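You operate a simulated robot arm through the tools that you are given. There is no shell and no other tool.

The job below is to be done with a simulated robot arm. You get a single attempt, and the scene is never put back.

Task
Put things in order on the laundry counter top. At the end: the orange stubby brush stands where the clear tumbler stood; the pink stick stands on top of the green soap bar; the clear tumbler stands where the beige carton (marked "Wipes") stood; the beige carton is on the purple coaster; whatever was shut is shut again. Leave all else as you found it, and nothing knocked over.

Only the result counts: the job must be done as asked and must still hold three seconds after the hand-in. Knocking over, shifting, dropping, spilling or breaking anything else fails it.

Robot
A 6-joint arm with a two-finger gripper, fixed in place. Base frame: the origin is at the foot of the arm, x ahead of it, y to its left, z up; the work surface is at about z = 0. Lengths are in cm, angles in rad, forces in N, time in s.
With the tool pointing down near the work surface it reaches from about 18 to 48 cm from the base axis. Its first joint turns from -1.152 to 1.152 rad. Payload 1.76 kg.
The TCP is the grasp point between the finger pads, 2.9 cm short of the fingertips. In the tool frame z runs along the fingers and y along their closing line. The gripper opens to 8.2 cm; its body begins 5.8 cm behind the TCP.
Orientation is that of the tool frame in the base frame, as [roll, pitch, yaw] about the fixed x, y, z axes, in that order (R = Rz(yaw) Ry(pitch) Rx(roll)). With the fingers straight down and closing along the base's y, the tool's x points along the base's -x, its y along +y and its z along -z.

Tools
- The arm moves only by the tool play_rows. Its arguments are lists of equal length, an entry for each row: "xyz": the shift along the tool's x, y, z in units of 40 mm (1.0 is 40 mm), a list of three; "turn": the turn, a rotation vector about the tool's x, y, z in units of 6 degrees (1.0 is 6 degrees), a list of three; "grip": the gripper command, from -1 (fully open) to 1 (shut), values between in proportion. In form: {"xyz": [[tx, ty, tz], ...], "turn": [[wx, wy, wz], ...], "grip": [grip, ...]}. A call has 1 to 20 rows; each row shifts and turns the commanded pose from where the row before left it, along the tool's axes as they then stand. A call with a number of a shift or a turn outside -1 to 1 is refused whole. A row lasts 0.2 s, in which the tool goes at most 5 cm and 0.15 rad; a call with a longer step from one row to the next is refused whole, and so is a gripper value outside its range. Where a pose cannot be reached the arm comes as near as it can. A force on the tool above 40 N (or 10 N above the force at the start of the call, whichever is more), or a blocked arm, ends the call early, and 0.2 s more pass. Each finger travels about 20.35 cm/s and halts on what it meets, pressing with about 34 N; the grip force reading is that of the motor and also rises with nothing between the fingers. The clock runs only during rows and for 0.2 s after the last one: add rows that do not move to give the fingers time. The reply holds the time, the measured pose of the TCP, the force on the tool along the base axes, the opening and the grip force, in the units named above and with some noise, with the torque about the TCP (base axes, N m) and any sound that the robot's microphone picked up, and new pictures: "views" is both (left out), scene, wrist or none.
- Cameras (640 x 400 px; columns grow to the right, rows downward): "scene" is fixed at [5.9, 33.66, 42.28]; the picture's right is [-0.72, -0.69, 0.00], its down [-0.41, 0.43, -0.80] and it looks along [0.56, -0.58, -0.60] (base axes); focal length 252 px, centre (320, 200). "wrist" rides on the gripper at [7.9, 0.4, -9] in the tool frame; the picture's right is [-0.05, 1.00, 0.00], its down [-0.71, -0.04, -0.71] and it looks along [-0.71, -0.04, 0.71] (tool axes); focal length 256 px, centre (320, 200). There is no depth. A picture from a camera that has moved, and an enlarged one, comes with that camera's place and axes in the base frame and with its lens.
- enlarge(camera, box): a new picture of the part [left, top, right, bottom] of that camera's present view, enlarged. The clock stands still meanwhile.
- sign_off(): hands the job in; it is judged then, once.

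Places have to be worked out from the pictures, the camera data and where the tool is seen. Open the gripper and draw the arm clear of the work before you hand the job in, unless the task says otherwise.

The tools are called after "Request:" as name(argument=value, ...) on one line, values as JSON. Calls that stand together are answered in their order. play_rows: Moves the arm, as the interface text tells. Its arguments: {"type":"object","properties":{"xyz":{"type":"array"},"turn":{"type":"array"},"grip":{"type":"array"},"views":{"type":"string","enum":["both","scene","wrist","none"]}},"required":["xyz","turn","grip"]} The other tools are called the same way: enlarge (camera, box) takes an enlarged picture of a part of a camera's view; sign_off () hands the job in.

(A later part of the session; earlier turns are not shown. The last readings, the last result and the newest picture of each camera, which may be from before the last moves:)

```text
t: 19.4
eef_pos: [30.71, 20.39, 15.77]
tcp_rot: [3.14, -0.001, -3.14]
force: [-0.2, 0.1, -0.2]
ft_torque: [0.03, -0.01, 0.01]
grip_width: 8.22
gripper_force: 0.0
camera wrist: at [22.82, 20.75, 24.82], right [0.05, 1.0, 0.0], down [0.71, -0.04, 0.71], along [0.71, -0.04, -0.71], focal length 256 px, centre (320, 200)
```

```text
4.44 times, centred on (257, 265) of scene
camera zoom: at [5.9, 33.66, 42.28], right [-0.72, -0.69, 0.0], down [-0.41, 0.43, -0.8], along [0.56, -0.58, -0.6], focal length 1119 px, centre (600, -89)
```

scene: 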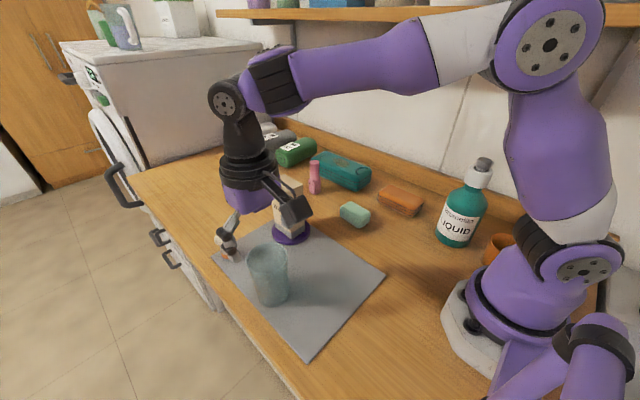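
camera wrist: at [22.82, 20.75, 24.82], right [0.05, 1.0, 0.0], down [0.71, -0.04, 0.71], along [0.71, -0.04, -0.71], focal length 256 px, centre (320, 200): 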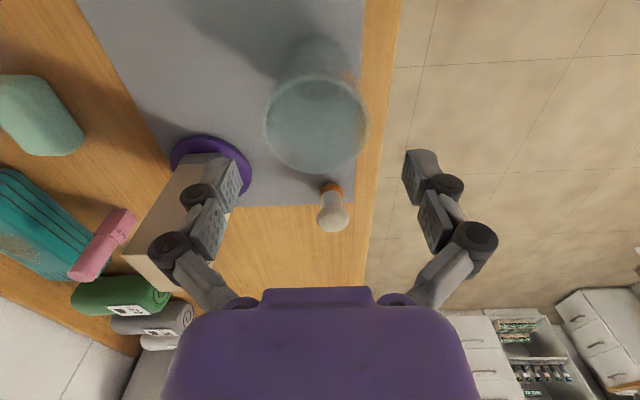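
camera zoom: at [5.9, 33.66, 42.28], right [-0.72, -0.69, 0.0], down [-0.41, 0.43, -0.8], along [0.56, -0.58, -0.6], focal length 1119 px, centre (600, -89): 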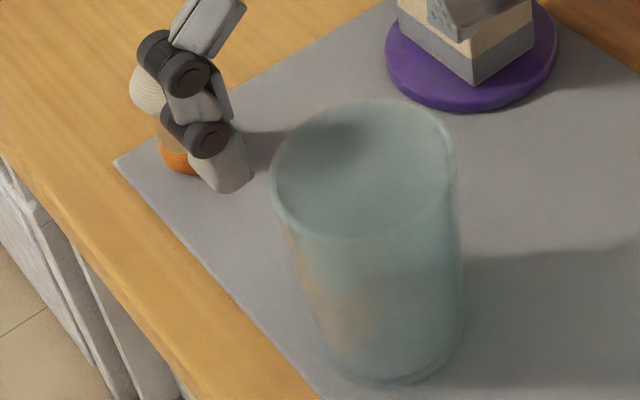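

Rim centre is now at about (30.7, 20.1) with diameter ≈6.85. I'll shift -0.28 in y and descend so the rim sits at TCP level.

Request:
play_rows(xyz=[[0, -0.07, 0.3], [0, 0, 0.35], [0, 0, 0.35], [0, 0, 0.35], [0, 0, 0]], turn=[[0, 0, 0], [0, 0, 0], [0, 0, 0], [0, 0, 0], [0, 0, 0]], grip=[-1, -1, -1, -1, -1])

Request:
enlarge(camera="wrist", box=[200, 70, 440, 270])

Request:
enlarge(camera="scene", box=[205, 220, 309, 310])

```text
t: 20.6
eef_pos: [30.84, 20.07, 10.29]
tcp_rot: [-3.141, 0.001, 3.14]
force: [-0.2, -0.4, 0.7]
ft_torque: [-0.01, 0.0, 0.0]
grip_width: 8.22
gripper_force: 0.1
camera wrist: at [22.83, 20.42, 19.37], right [0.05, 1.0, 0.0], down [0.71, -0.04, 0.71], along [0.71, -0.04, -0.71], focal length 256 px, centre (320, 200)
```

scene: 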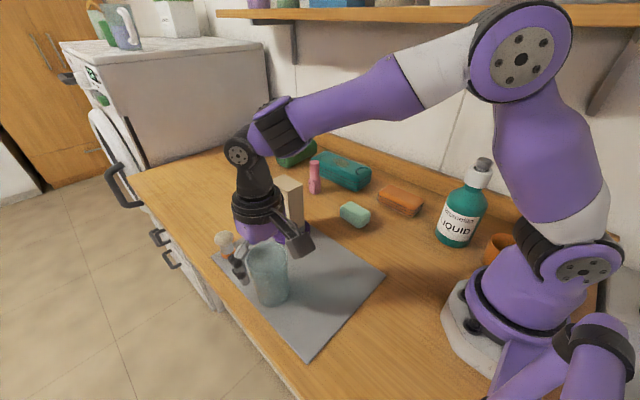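
wrist: 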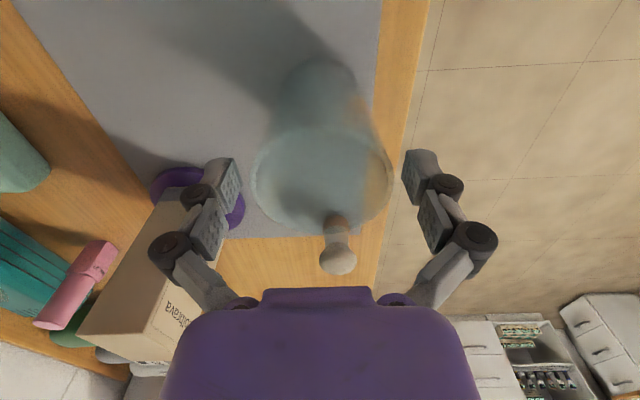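

```text
2.00 times, centred on (320, 170) of wrist
camera zoom: at [22.83, 20.42, 19.37], right [0.05, 1.0, 0.0], down [0.71, -0.04, 0.71], along [0.71, -0.04, -0.71], focal length 512 px, centre (320, 260)
```

zoom: 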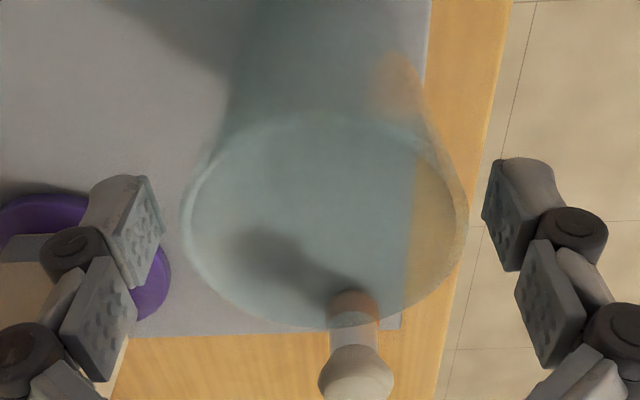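

```text
4.44 times, centred on (257, 265) of scene
camera zoom: at [5.9, 33.66, 42.28], right [-0.72, -0.69, 0.0], down [-0.41, 0.43, -0.8], along [0.56, -0.58, -0.6], focal length 1119 px, centre (600, -89)
```

zoom: 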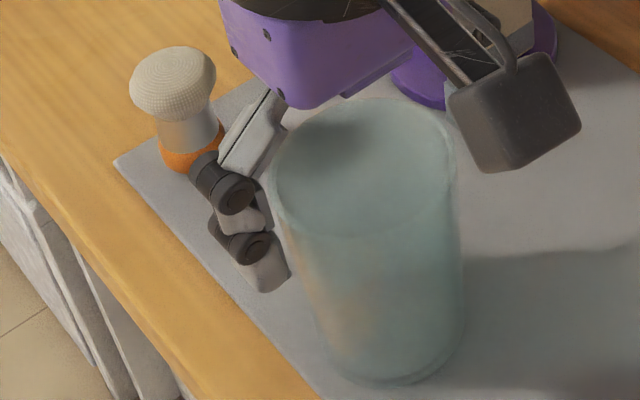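

The rim is level with the TCP and centred. I'll lower another 0.4 cm, close, and check the grip before lifting.

Request:
play_rows(xyz=[[0, 0.01, 0.1], [0, 0, 0], [0, 0, 0], [0, 0, 0], [0, 0, 0], [0, 0, 0]], turn=[[0, 0, 0], [0, 0, 0], [0, 0, 0], [0, 0, 0], [0, 0, 0], [0, 0, 0]], grip=[-1, -0.8, -0.65, -0.5, 0.0, 0.4])

Request:
enlarge(camera="wrist", box=[200, 70, 440, 270])

Request:
enlarge(camera="scene", box=[205, 220, 309, 310])

```text
t: 22.0
eef_pos: [30.65, 20.13, 10.04]
tcp_rot: [-3.14, 0.0, -3.141]
force: [-4.2, 3.4, 6.7]
ft_torque: [0.1, 0.26, -0.1]
grip_width: 6.67
gripper_force: 33.9
camera wrist: at [22.78, 20.46, 19.08], right [0.05, 1.0, 0.0], down [0.71, -0.04, 0.71], along [0.71, -0.04, -0.71], focal length 256 px, centre (320, 200)
```

scene: 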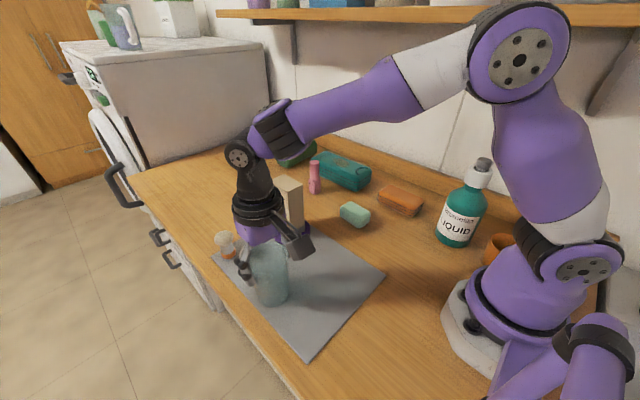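
wrist: 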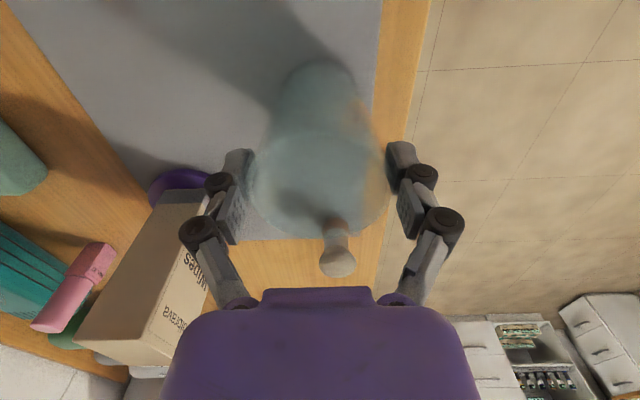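

```text
2.00 times, centred on (320, 170) of wrist
camera zoom: at [22.78, 20.46, 19.08], right [0.05, 1.0, 0.0], down [0.71, -0.04, 0.71], along [0.71, -0.04, -0.71], focal length 512 px, centre (320, 260)
```

zoom: 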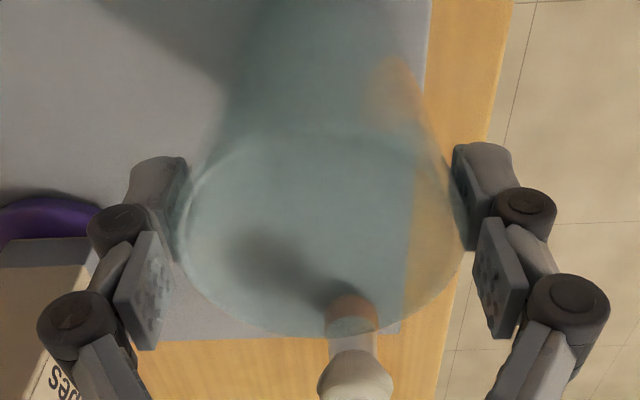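

```text
4.44 times, centred on (257, 265) of scene
camera zoom: at [5.9, 33.66, 42.28], right [-0.72, -0.69, 0.0], down [-0.41, 0.43, -0.8], along [0.56, -0.58, -0.6], focal length 1119 px, centre (600, -89)
```

zoom: 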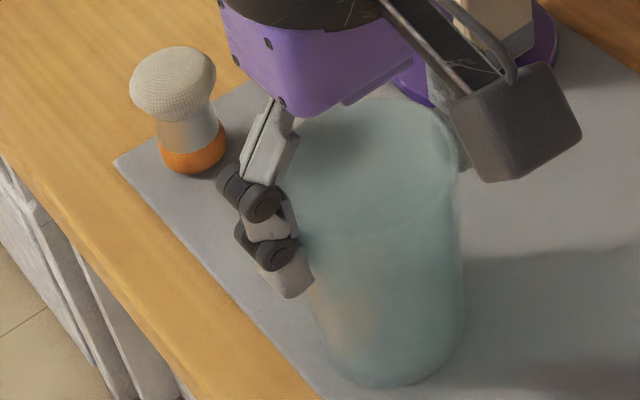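

Distal pads now hold the glass near the rim (6.67 cm, 34 N). I'll lift very slowly by about 1.2 cm and check for slip.

Request:
play_rows(xyz=[[0, 0, -0.05], [0, 0, -0.08], [0, 0, -0.08], [0, 0, -0.08], [0, 0, 0], [0, 0, 0]], turn=[[0, 0, 0], [0, 0, 0], [0, 0, 0], [0, 0, 0], [0, 0, 0], [0, 0, 0]], grip=[0.4, 0.4, 0.4, 0.4, 0.4, 0.4])

Request:
enlarge(camera="wrist", box=[200, 70, 440, 270])

Request:
enlarge(camera="scene", box=[205, 220, 309, 310])

```text
t: 23.4
eef_pos: [30.69, 20.04, 11.24]
tcp_rot: [-3.141, 0.003, -3.14]
force: [0.1, 0.8, -1.9]
ft_torque: [0.02, 0.0, 0.03]
grip_width: 6.52
gripper_force: 34.2
camera wrist: at [22.82, 20.43, 20.24], right [0.05, 1.0, 0.0], down [0.71, -0.04, 0.71], along [0.71, -0.04, -0.71], focal length 256 px, centre (320, 200)
```

scene: 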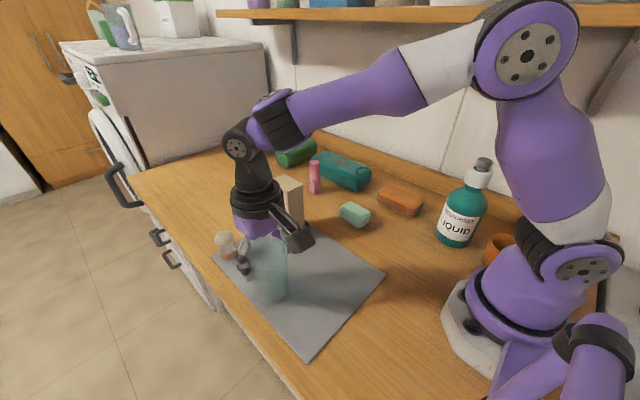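
wrist: 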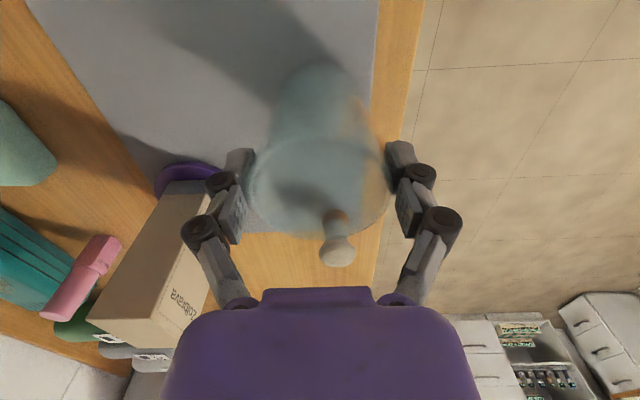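

```text
2.00 times, centred on (320, 170) of wrist
camera zoom: at [22.82, 20.43, 20.24], right [0.05, 1.0, 0.0], down [0.71, -0.04, 0.71], along [0.71, -0.04, -0.71], focal length 512 px, centre (320, 260)
```

zoom: 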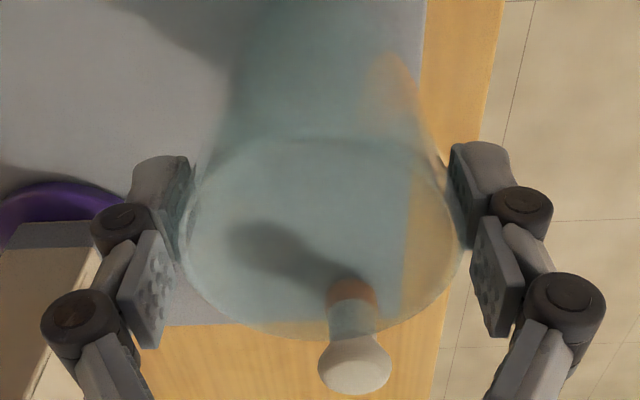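

```text
4.44 times, centred on (257, 265) of scene
camera zoom: at [5.9, 33.66, 42.28], right [-0.72, -0.69, 0.0], down [-0.41, 0.43, -0.8], along [0.56, -0.58, -0.6], focal length 1119 px, centre (600, -89)
```

zoom: 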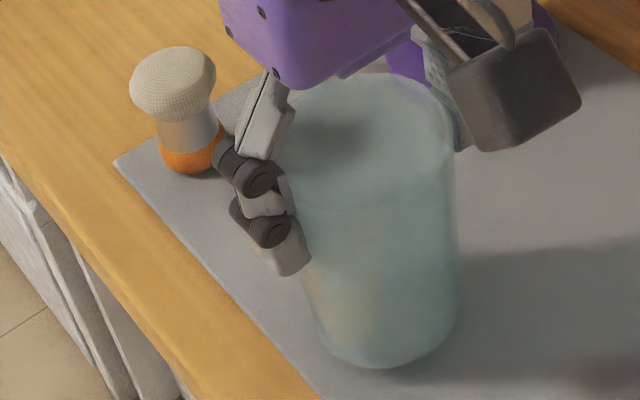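

The tumbler rises with the gripper. I'll lift slightly more, then carry it slowly and low to the carton's old place.

Request:
play_rows(xyz=[[0, 0, -0.08], [0, 0, -0.12], [0, 0, -0.1], [0.1, -0.02, 0], [0.2, -0.04, 0], [0.28, -0.06, 0], [0.28, -0.06, 0], [0.28, -0.06, 0], [0.28, -0.06, 0], [0, 0, 0]], turn=[[0, 0, 0], [0, 0, 0], [0, 0, 0], [0, 0, 0], [0, 0, 0], [0, 0, 0], [0, 0, 0], [0, 0, 0], [0, 0, 0], [0, 0, 0]], grip=[0.4, 0.4, 0.4, 0.4, 0.4, 0.4, 0.4, 0.4, 0.4, 0.4])

```text
t: 25.6
eef_pos: [24.95, 18.9, 12.5]
tcp_rot: [3.141, 0.0, -3.14]
force: [0.6, 0.0, -1.1]
ft_torque: [-0.02, 0.02, 0.0]
grip_width: 6.51
gripper_force: 33.9
camera wrist: at [17.04, 19.27, 21.53], right [0.05, 1.0, 0.0], down [0.71, -0.04, 0.71], along [0.71, -0.04, -0.71], focal length 256 px, centre (320, 200)
```

scene: 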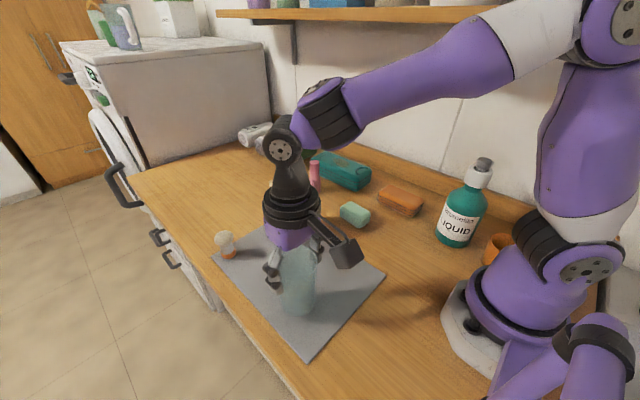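
wrist: 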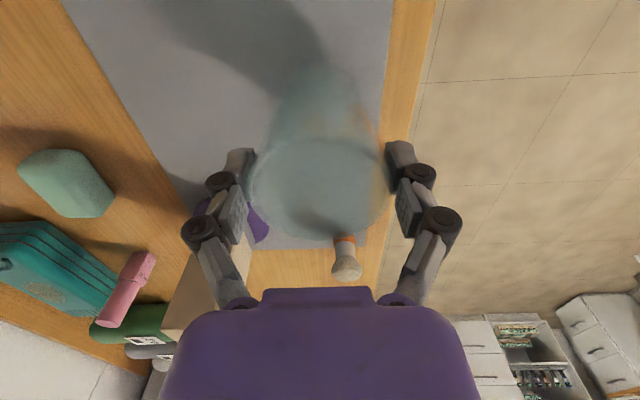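

The grip is stable at 6.5 cm. I'll continue slowly to the carton's old place and lean the tool slightly to match the mat-edge support.

Request:
play_rows(xyz=[[0.15, -0.03, 0], [0.28, -0.06, 0], [0.3, -0.07, 0], [0.3, -0.07, 0], [0.3, -0.07, 0], [0.3, -0.07, 0], [0.3, -0.07, 0], [0.25, -0.05, 0], [0.12, -0.02, 0], [0, 0, 0], [0, 0, 0], [0, 0, 0], [0, 0, 0]], turn=[[0, 0, 0], [0, 0, 0], [0, 0, 0], [0, 0, 0], [0, 0, 0], [0, 0, 0], [0, 0, 0], [0, 0, 0], [0, 0, 0], [0, -0.3, 0], [0, -0.3, 0], [0, -0.3, 0], [0, 0, 0]], grip=[0.4, 0.4, 0.4, 0.4, 0.4, 0.4, 0.4, 0.4, 0.4, 0.4, 0.4, 0.4, 0.4])

Request:
enlarge(camera="scene", box=[280, 240, 420, 380])

```text
t: 28.4
eef_pos: [15.9, 16.8, 12.5]
tcp_rot: [3.141, 0.096, -3.14]
force: [-0.7, -0.7, -2.6]
ft_torque: [0.0, 0.04, 0.01]
grip_width: 6.51
gripper_force: 34.2
camera wrist: at [7.17, 17.19, 20.67], right [0.05, 1.0, 0.01], down [0.64, -0.04, 0.77], along [0.77, -0.04, -0.64], focal length 256 px, centre (320, 200)
```

scene: 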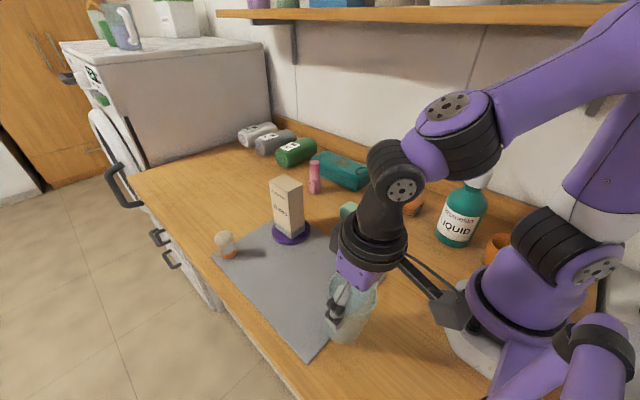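
wrist: 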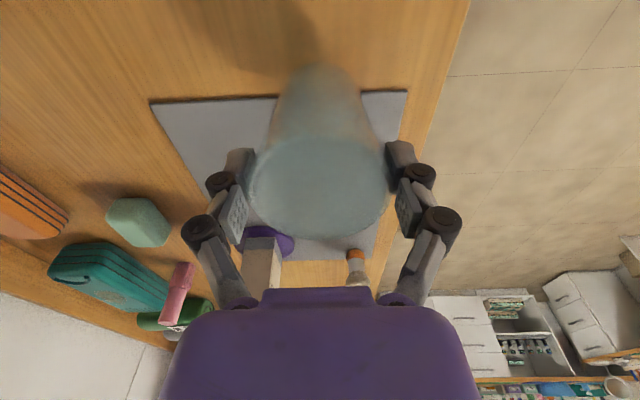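

```text
2.86 times, centred on (350, 310) of scene
camera zoom: at [5.9, 33.66, 42.28], right [-0.72, -0.69, 0.0], down [-0.41, 0.43, -0.8], along [0.56, -0.58, -0.6], focal length 720 px, centre (234, -114)
```

zoom: 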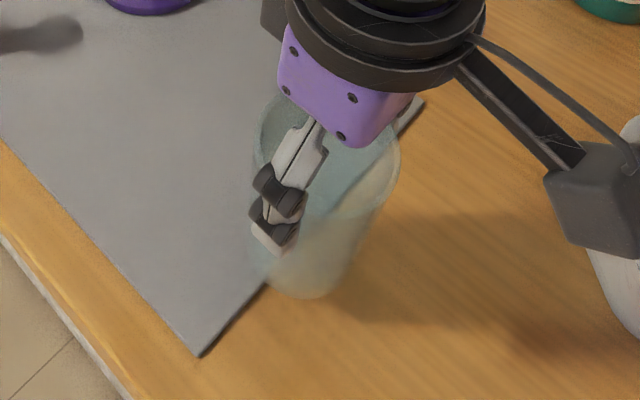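

Leaning correctly over the target. I'll lower slowly with a small -x correction, in small steps near contact.

Request:
play_rows(xyz=[[0.1, 0.01, 0.12], [0, 0, 0.15], [0, 0, 0.15], [0, 0, 0.08], [0, 0, 0]], turn=[[0, 0, 0], [0, 0, 0], [0, 0, 0], [0, 0, 0], [0, 0, 0]], grip=[0.4, 0.4, 0.4, 0.4, 0.4], views="none")

Request:
enlarge(camera="scene", box=[280, 240, 420, 380])

```text
t: 29.6
eef_pos: [15.65, 16.74, 10.3]
tcp_rot: [-3.141, 0.095, 3.141]
force: [-0.4, -0.6, -1.6]
ft_torque: [0.01, 0.0, 0.0]
grip_width: 6.5
gripper_force: 33.8
```

```text
2.86 times, centred on (350, 310) of scene
camera zoom: at [5.9, 33.66, 42.28], right [-0.72, -0.69, 0.0], down [-0.41, 0.43, -0.8], along [0.56, -0.58, -0.6], focal length 720 px, centre (234, -114)
```

zoom: 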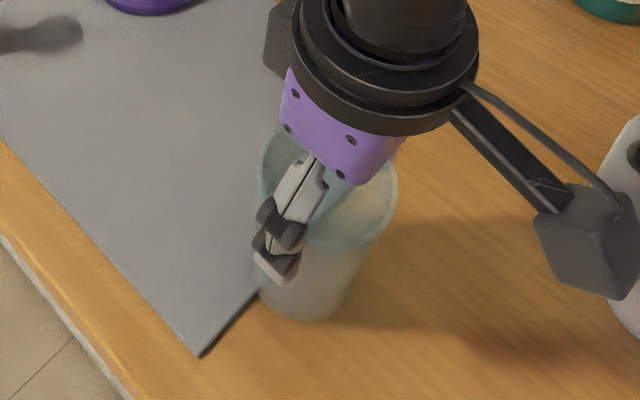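

No contact yet at TCP z 10.3. I'll take smaller steps down.

Request:
play_rows(xyz=[[0, 0, 0.05], [0, 0, 0.04], [0, 0, 0]], turn=[[0, 0, 0], [0, 0, 0], [0, 0, 0]], grip=[0.4, 0.4, 0.4], views="none")

```text
t: 30.4
eef_pos: [15.73, 16.73, 9.95]
tcp_rot: [3.141, 0.095, 3.141]
force: [0.5, 0.8, -1.1]
ft_torque: [0.03, 0.04, 0.01]
grip_width: 6.52
gripper_force: 34.2
```

Still no contact force. I'll continue in 0.2 cm steps.

Request:
play_rows(xyz=[[0, 0, 0.04], [0, 0, 0.03], [0, 0, 0]], turn=[[0, 0, 0], [0, 0, 0], [0, 0, 0]], grip=[0.4, 0.4, 0.4], views="none")

Request:
enlarge(camera="scene", box=[280, 260, 400, 380])

```text
t: 31.2
eef_pos: [15.7, 16.89, 9.83]
tcp_rot: [3.14, 0.096, 3.141]
force: [-1.7, 0.2, 14.2]
ft_torque: [-0.09, -0.18, -0.24]
grip_width: 6.5
gripper_force: 33.9
```

```text
3.33 times, centred on (340, 320) of scene
camera zoom: at [5.9, 33.66, 42.28], right [-0.72, -0.69, 0.0], down [-0.41, 0.43, -0.8], along [0.56, -0.58, -0.6], focal length 840 px, centre (253, -200)
```

zoom: 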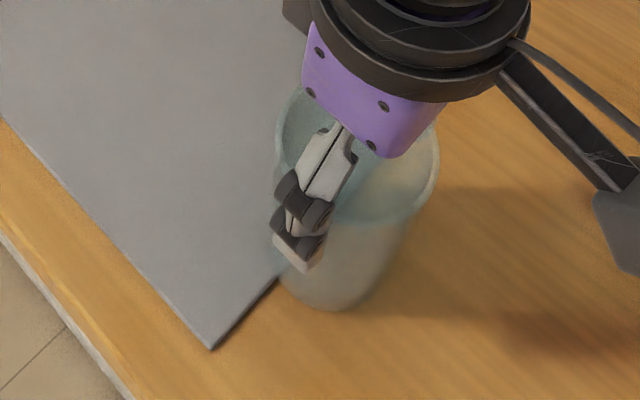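

Contact at 14 N at the expected height. I'll ease off, open slowly, and check the tumbler before rising.

Request:
play_rows(xyz=[[0, 0, -0.02], [0, 0, 0], [0, 0, 0], [0, 0, 0], [0, 0, 0]], turn=[[0, 0, 0], [0, 0, 0], [0, 0, 0], [0, 0, 0], [0, 0, 0]], grip=[0.0, -0.5, -0.7, -1, -1])

Request:
enlarge(camera="scene", box=[280, 260, 400, 380])

```text
t: 32.4
eef_pos: [15.65, 16.89, 9.91]
tcp_rot: [3.14, 0.093, -3.141]
force: [0.5, 0.7, 0.5]
ft_torque: [0.02, -0.02, 0.01]
grip_width: 8.17
gripper_force: 0.1
camera wrist: at [6.98, 17.3, 18.03], right [0.05, 1.0, 0.01], down [0.64, -0.04, 0.77], along [0.77, -0.04, -0.64], focal length 256 px, centre (320, 200)
```

scene: 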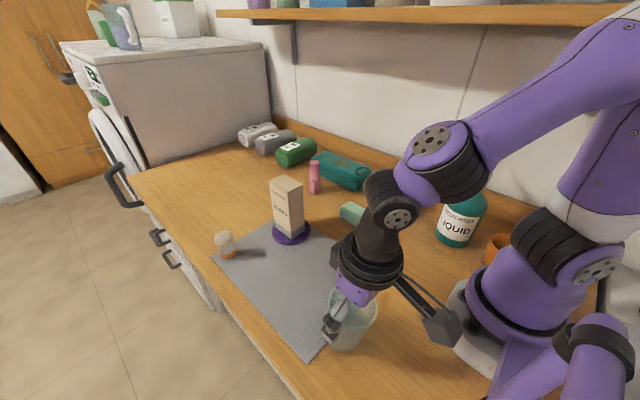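
wrist: 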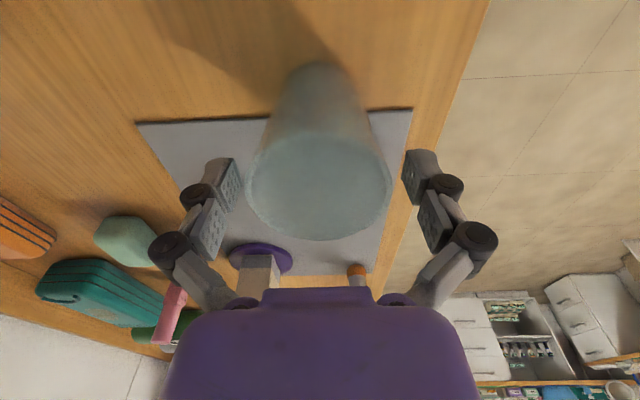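

```text
3.33 times, centred on (340, 320) of scene
camera zoom: at [5.9, 33.66, 42.28], right [-0.72, -0.69, 0.0], down [-0.41, 0.43, -0.8], along [0.56, -0.58, -0.6], focal length 840 px, centre (253, -200)
```

zoom: 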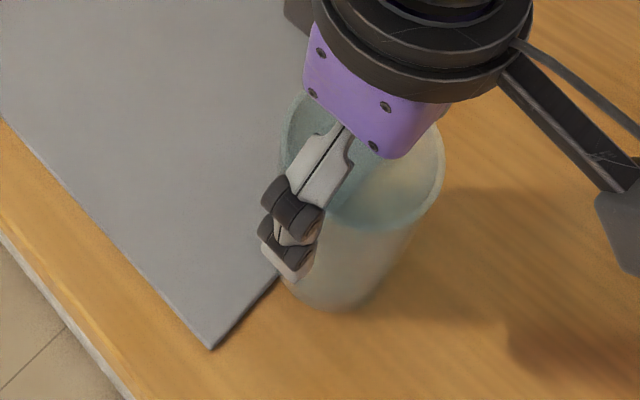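

Fingers are clear on both sides and the tumbler stands. I'll rise along the tool axis.

Request:
play_rows(xyz=[[0, 0, -0.3], [0, 0, -0.6], [0, 0, -0.8], [0, 0, -0.8], [0, 0, 0]], turn=[[0, 0, 0], [0, 0, 0], [0, 0, 0], [0, 0, 0], [0, 0.93, 0]], grip=[-1, -1, -1, -1, -1])

Request:
enlarge(camera="scene", box=[280, 240, 420, 380])

Request:
enlarge(camera="wrist", box=[220, 0, 420, 200])

```text
t: 33.6
eef_pos: [14.98, 16.87, 19.76]
tcp_rot: [-3.141, -0.002, 3.142]
force: [0.9, 0.7, -0.3]
ft_torque: [0.0, 0.02, 0.0]
grip_width: 8.2
gripper_force: 0.0
camera wrist: at [7.06, 17.22, 28.83], right [0.05, 1.0, 0.0], down [0.71, -0.04, 0.7], along [0.7, -0.04, -0.71], focal length 256 px, centre (320, 200)
```

scene: 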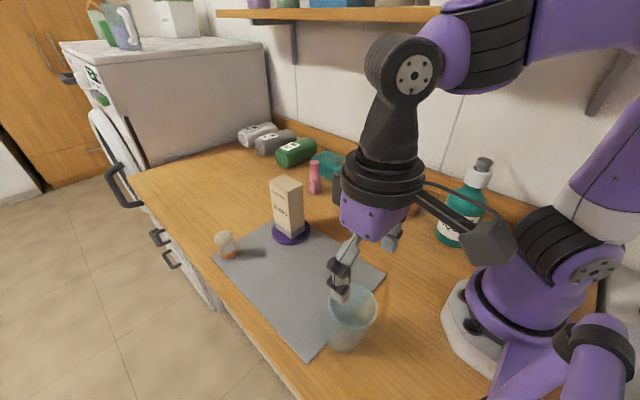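
wrist: 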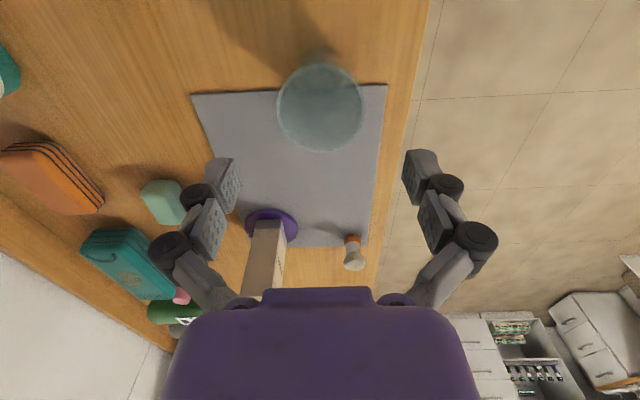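

```text
2.86 times, centred on (350, 310) of scene
camera zoom: at [5.9, 33.66, 42.28], right [-0.72, -0.69, 0.0], down [-0.41, 0.43, -0.8], along [0.56, -0.58, -0.6], focal length 720 px, centre (234, -114)
```

zoom: 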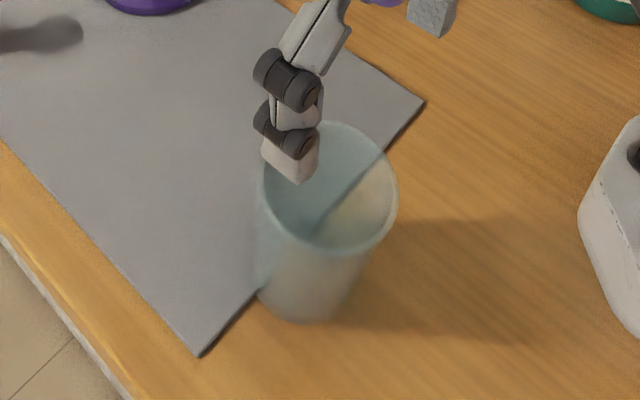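

```text
2.00 times, centred on (320, 100) of wrist
camera zoom: at [7.06, 17.22, 28.83], right [0.05, 1.0, 0.0], down [0.71, -0.04, 0.7], along [0.7, -0.04, -0.71], focal length 512 px, centre (320, 400)
```

zoom: 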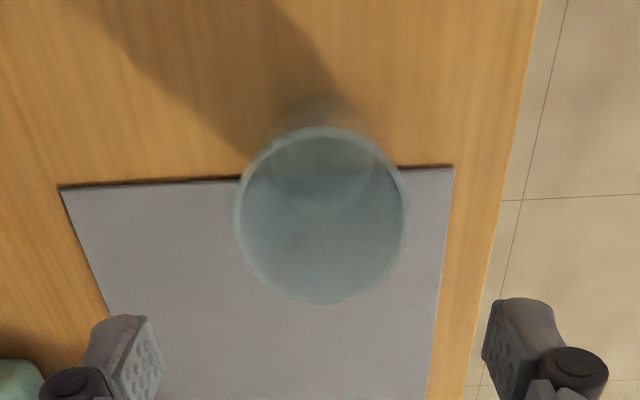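

The tumbler stands at about (16.7, 16.8), where the carton was. Now the brush at about (45.3, 21.2): I'll move toward it and turn the tool to face radially so I can reach with a tilt.

Request:
play_rows(xyz=[[-0.82, 0.03, 0.06], [-0.82, 0.03, 0.06], [-0.82, 0.03, 0.06], [-0.82, 0.03, 0.06], [-0.82, 0.03, 0.06], [-0.82, 0.03, 0.06], [-0.82, 0.03, 0.06], [0, 0, 0], [0, 0, 0], [0, 0, 0], [0, 0, 0], [0, 0, 0], [0, 0, 0]], turn=[[0, 0, 0], [0, 0, 0], [0, 0, 0], [0, 0, 0], [0, 0, 0], [0, 0, 0], [0, 0, 0], [0, 0, -0.836], [0, 0, -0.836], [0, 0, -0.836], [0, 0, -0.836], [0, 0, -0.836], [0, 0, 0]], grip=[-1, -1, -1, -1, -1, -1, -1, -1, -1, -1, -1, -1, -1])

Request:
enlarge(camera="wrist", box=[240, 40, 440, 240])

```text
t: 36.4
eef_pos: [37.57, 17.67, 18.06]
tcp_rot: [3.141, -0.003, -2.7]
force: [0.5, 0.1, 0.1]
ft_torque: [-0.05, 0.0, -0.02]
grip_width: 8.22
gripper_force: 0.0
camera wrist: at [30.38, 14.69, 27.08], right [-0.38, 0.93, 0.0], down [0.66, 0.27, 0.7], along [0.65, 0.27, -0.71], focal length 256 px, centre (320, 200)
```

scene: 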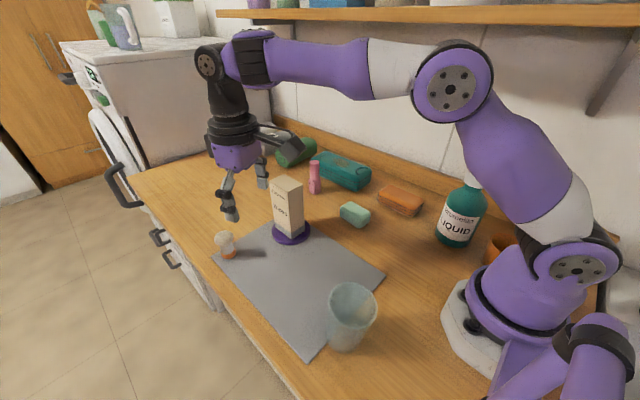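
wrist: 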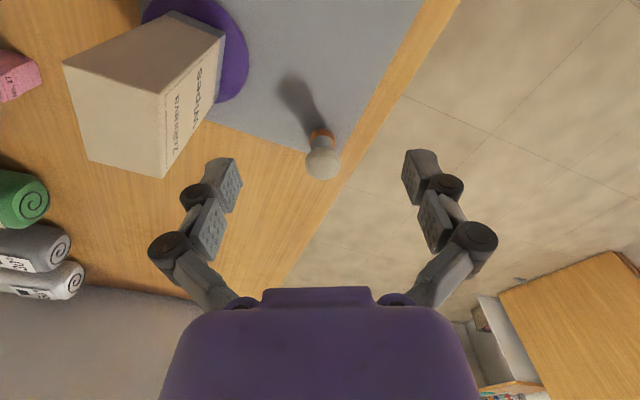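

```text
2.00 times, centred on (340, 140) of wrist
camera zoom: at [30.38, 14.69, 27.08], right [-0.38, 0.93, 0.0], down [0.66, 0.27, 0.7], along [0.65, 0.27, -0.71], focal length 512 px, centre (280, 320)
```

zoom: 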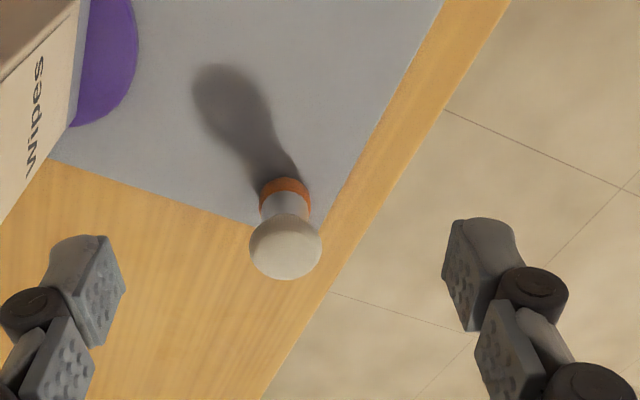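

The brush axis is at about (45.25, 21.15), with head centre z≈5.4 and diameter ≈3.8. I'll tilt the tool 20° outward and move to a pre-approach point along its axis.

Request:
play_rows(xyz=[[0, 0, 0], [0, 0, 0], [0, 0, 0], [0, 0, 0], [-0.433, -0.016, 0.77], [-0.433, -0.016, 0.77], [0, 0, 0]], turn=[[0, -0.833, 0], [0, -0.833, 0], [0, -0.833, 0], [0, -0.833, 0], [0, 0, 0], [0, 0, 0], [0, 0, 0]], grip=[-1, -1, -1, -1, -1, -1, -1])

Request:
enlarge(camera="wrist", box=[220, 60, 420, 260])

Request:
enlarge(camera="scene", box=[180, 180, 320, 280])

```text
t: 38.0
eef_pos: [42.98, 20.08, 13.48]
tcp_rot: [3.139, 0.348, -2.703]
force: [0.3, 0.3, -0.2]
ft_torque: [0.03, -0.03, 0.04]
grip_width: 8.21
gripper_force: 0.0
camera wrist: at [33.31, 15.98, 19.29], right [-0.38, 0.93, 0.02], down [0.4, 0.14, 0.9], along [0.83, 0.35, -0.43], focal length 256 px, centre (320, 200)
```

scene: 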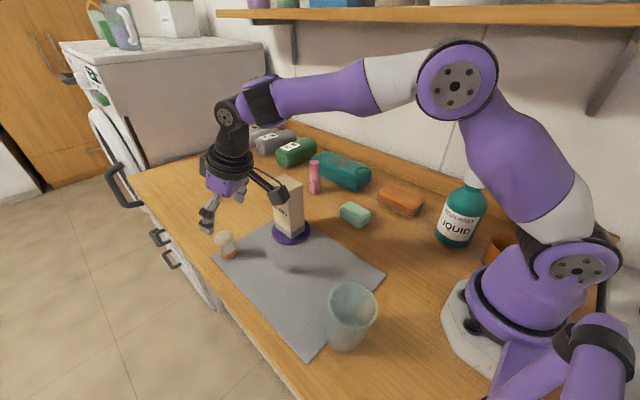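
wrist: 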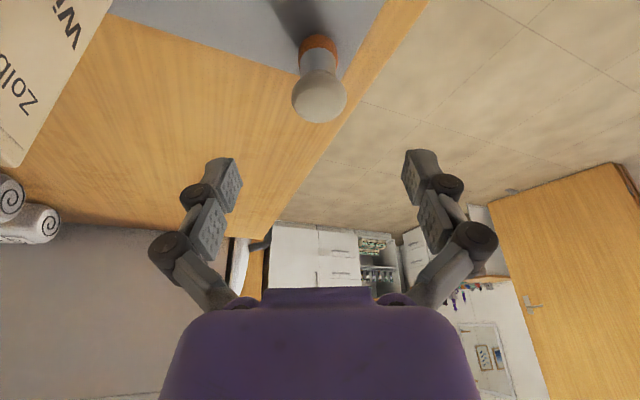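

```text
2.00 times, centred on (320, 160) of wrist
camera zoom: at [33.31, 15.98, 19.29], right [-0.38, 0.93, 0.02], down [0.4, 0.14, 0.9], along [0.83, 0.35, -0.43], focal length 512 px, centre (320, 280)
```

zoom: 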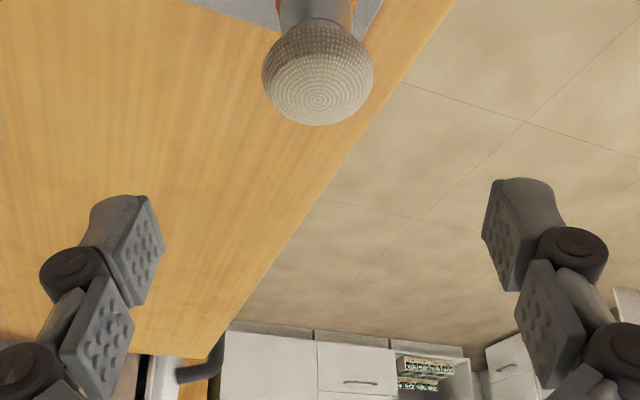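

```text
4.00 times, centred on (250, 230) of scene
camera zoom: at [5.9, 33.66, 42.28], right [-0.72, -0.69, 0.0], down [-0.41, 0.43, -0.8], along [0.56, -0.58, -0.6], focal length 1008 px, centre (600, 80)
```

zoom: 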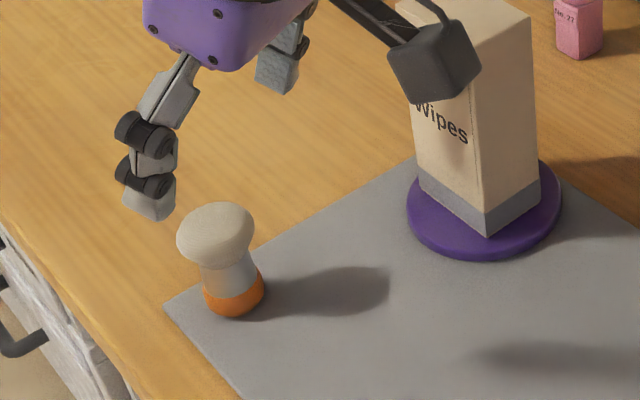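

The head centre is at about (44.85, 21.0, 5.6), centred between the fingers. I'll advance along the tool axis to put the head between the pads.

Request:
play_rows(xyz=[[0.18, 0, 0.4], [0, 0, 0.6], [0, 0, 0.6], [0, 0, 0.52], [0, 0, 0]], turn=[[0, 0, 0], [0, 0, 0], [0, 0, 0], [0, 0, 0], [0, 0, 0]], grip=[-1, -1, -1, -1, -1])

Request:
enlarge(camera="wrist", box=[220, 60, 420, 260])

Request:
enlarge(camera="scene", box=[180, 180, 320, 280])

```text
t: 39.2
eef_pos: [44.87, 20.75, 5.51]
tcp_rot: [3.139, 0.345, -2.703]
force: [0.7, 0.2, 0.1]
ft_torque: [0.03, 0.02, 0.04]
grip_width: 8.19
gripper_force: 0.2
camera wrist: at [35.2, 16.63, 11.17], right [-0.38, 0.93, 0.02], down [0.4, 0.15, 0.9], along [0.83, 0.35, -0.43], focal length 256 px, centre (320, 200)
```

scene: 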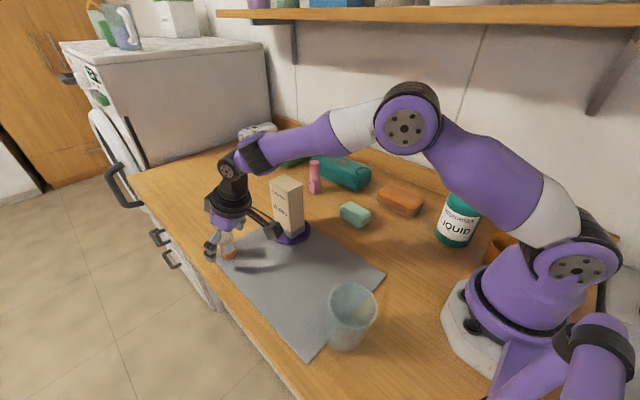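
wrist: 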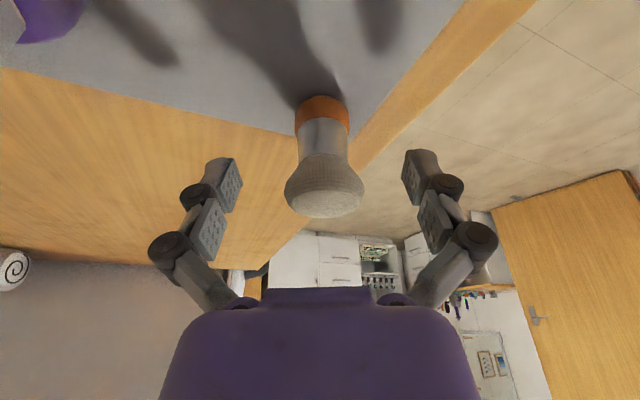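

```text
2.00 times, centred on (320, 160) of wrist
camera zoom: at [35.2, 16.63, 11.17], right [-0.38, 0.93, 0.02], down [0.4, 0.15, 0.9], along [0.83, 0.35, -0.43], focal length 512 px, centre (320, 280)
```

zoom: 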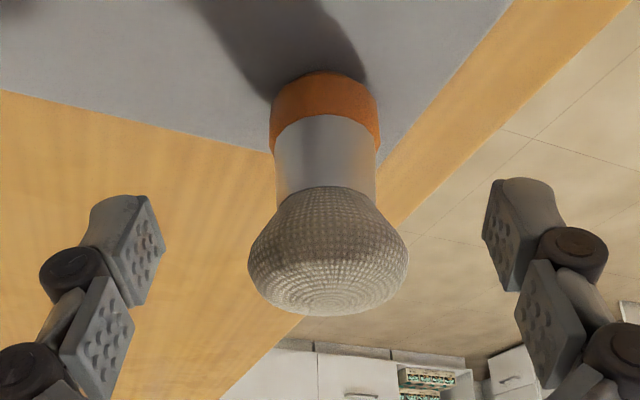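

```text
4.00 times, centred on (250, 230) of scene
camera zoom: at [5.9, 33.66, 42.28], right [-0.72, -0.69, 0.0], down [-0.41, 0.43, -0.8], along [0.56, -0.58, -0.6], focal length 1008 px, centre (600, 80)
```

zoom: 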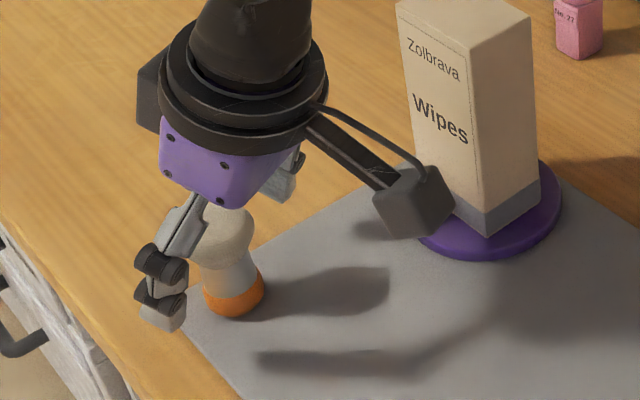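

The head's widest part is right at TCP level, about 0.2 cm off toward tool +y. I'll correct that and close gently.

Request:
play_rows(xyz=[[0, 0.045, 0.03], [0, 0, 0], [0, 0, 0], [0, 0, 0], [0, 0, 0], [0, 0, 0], [0, 0, 0]], turn=[[0, 0, 0], [0, 0, 0], [0, 0, 0], [0, 0, 0], [0, 0, 0], [0, 0, 0], [0, 0, 0]], grip=[-1, -0.5, -0.1, 0.05, 0.2, 0.5, 0.8])

Request:
enlarge(camera="wrist", box=[220, 60, 420, 260])

Request:
enlarge(camera="scene", box=[180, 180, 320, 280])

```text
t: 40.8
eef_pos: [44.75, 20.88, 5.23]
tcp_rot: [3.14, 0.347, -2.704]
force: [0.3, -1.0, 2.6]
ft_torque: [-0.03, -0.04, 0.0]
grip_width: 2.86
gripper_force: 34.4
camera wrist: at [35.06, 16.85, 11.04], right [-0.38, 0.93, 0.02], down [0.4, 0.14, 0.9], along [0.83, 0.35, -0.43], focal length 256 px, centre (320, 200)
```

scene: 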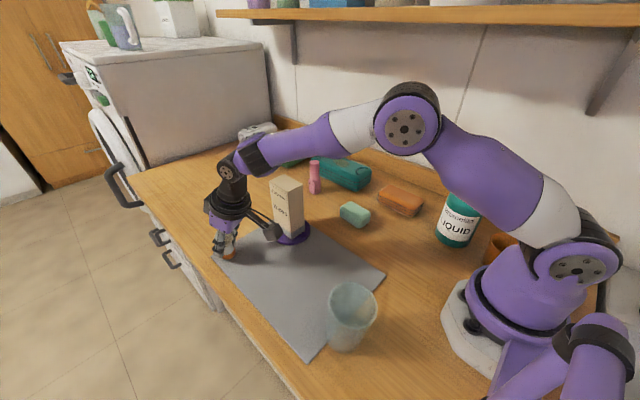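
wrist: 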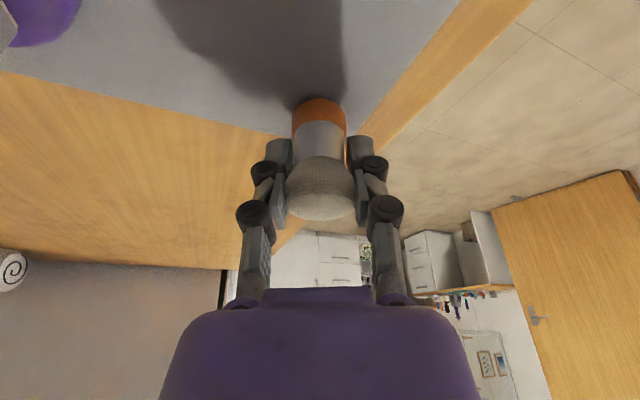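

```text
2.00 times, centred on (320, 160) of wrist
camera zoom: at [35.06, 16.85, 11.04], right [-0.38, 0.93, 0.02], down [0.4, 0.14, 0.9], along [0.83, 0.35, -0.43], focal length 512 px, centre (320, 280)
```

zoom: 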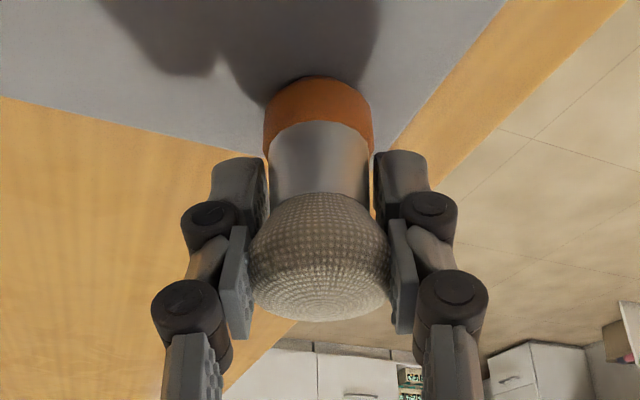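

```text
4.00 times, centred on (250, 230) of scene
camera zoom: at [5.9, 33.66, 42.28], right [-0.72, -0.69, 0.0], down [-0.41, 0.43, -0.8], along [0.56, -0.58, -0.6], focal length 1008 px, centre (600, 80)
```

zoom: 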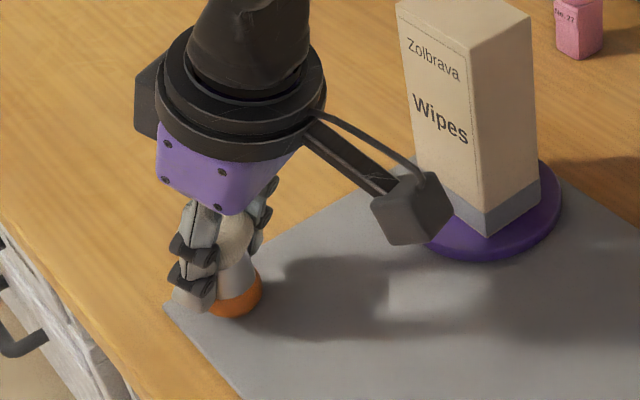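

Firm grip at 2.86 cm. I'll lift vertically, slowly at first.

Request:
play_rows(xyz=[[-0.034, 0, -0.094], [-0.051, 0, -0.141], [-0.085, 0, -0.235], [-0.085, 0, -0.235], [-0.085, 0, -0.235], [0, 0, 0]], turn=[[0, 0, 0], [0, 0, 0], [0, 0, 0], [0, 0, 0], [0, 0, 0], [0, 0, 0]], grip=[0.8, 0.8, 0.8, 0.8, 0.8, 0.8])

Request:
enlarge(camera="wrist", box=[220, 60, 420, 260])

Request:
enlarge(camera="scene", box=[180, 180, 320, 280])

```text
t: 42.2
eef_pos: [44.55, 21.08, 9.23]
tcp_rot: [3.141, 0.345, -2.704]
force: [-0.1, -0.4, -1.1]
ft_torque: [-0.01, 0.02, -0.01]
grip_width: 2.82
gripper_force: 33.9
camera wrist: at [34.99, 17.0, 15.05], right [-0.38, 0.93, 0.02], down [0.4, 0.14, 0.9], along [0.83, 0.35, -0.43], focal length 256 px, centre (320, 200)
```

scene: 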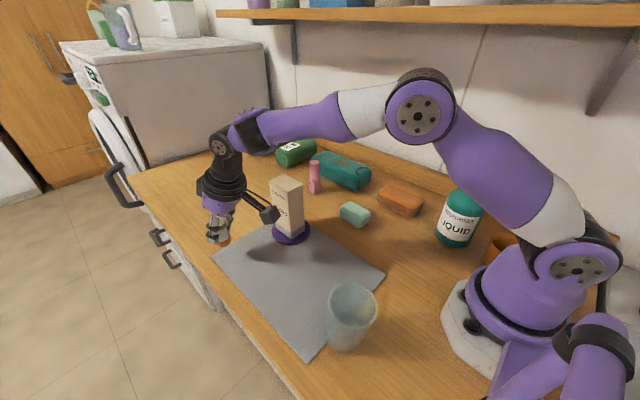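
wrist: 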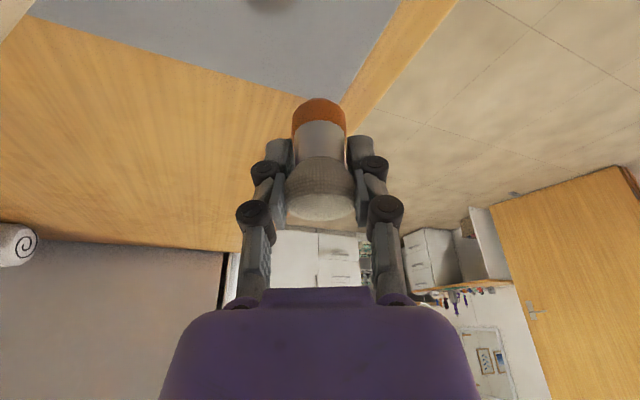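

```text
2.00 times, centred on (320, 160) of wrist
camera zoom: at [34.99, 17.0, 15.05], right [-0.38, 0.93, 0.02], down [0.4, 0.14, 0.9], along [0.83, 0.35, -0.43], focal length 512 px, centre (320, 280)
```

zoom: 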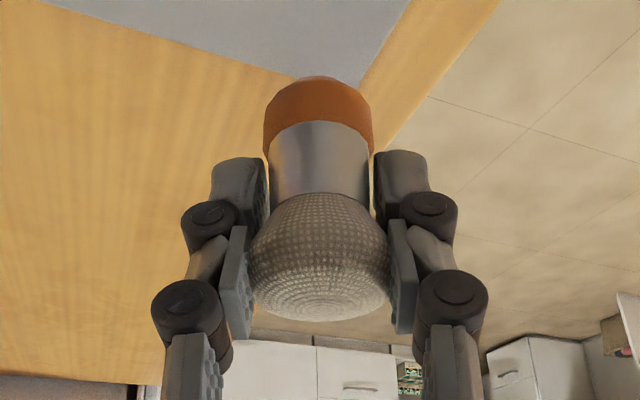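

```text
4.00 times, centred on (250, 230) of scene
camera zoom: at [5.9, 33.66, 42.28], right [-0.72, -0.69, 0.0], down [-0.41, 0.43, -0.8], along [0.56, -0.58, -0.6], focal length 1008 px, centre (600, 80)
```

zoom: 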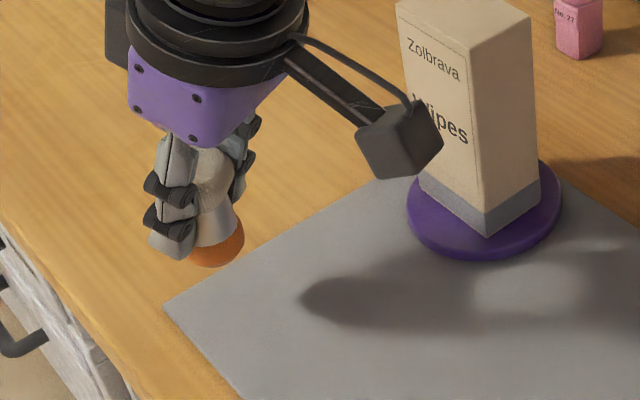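

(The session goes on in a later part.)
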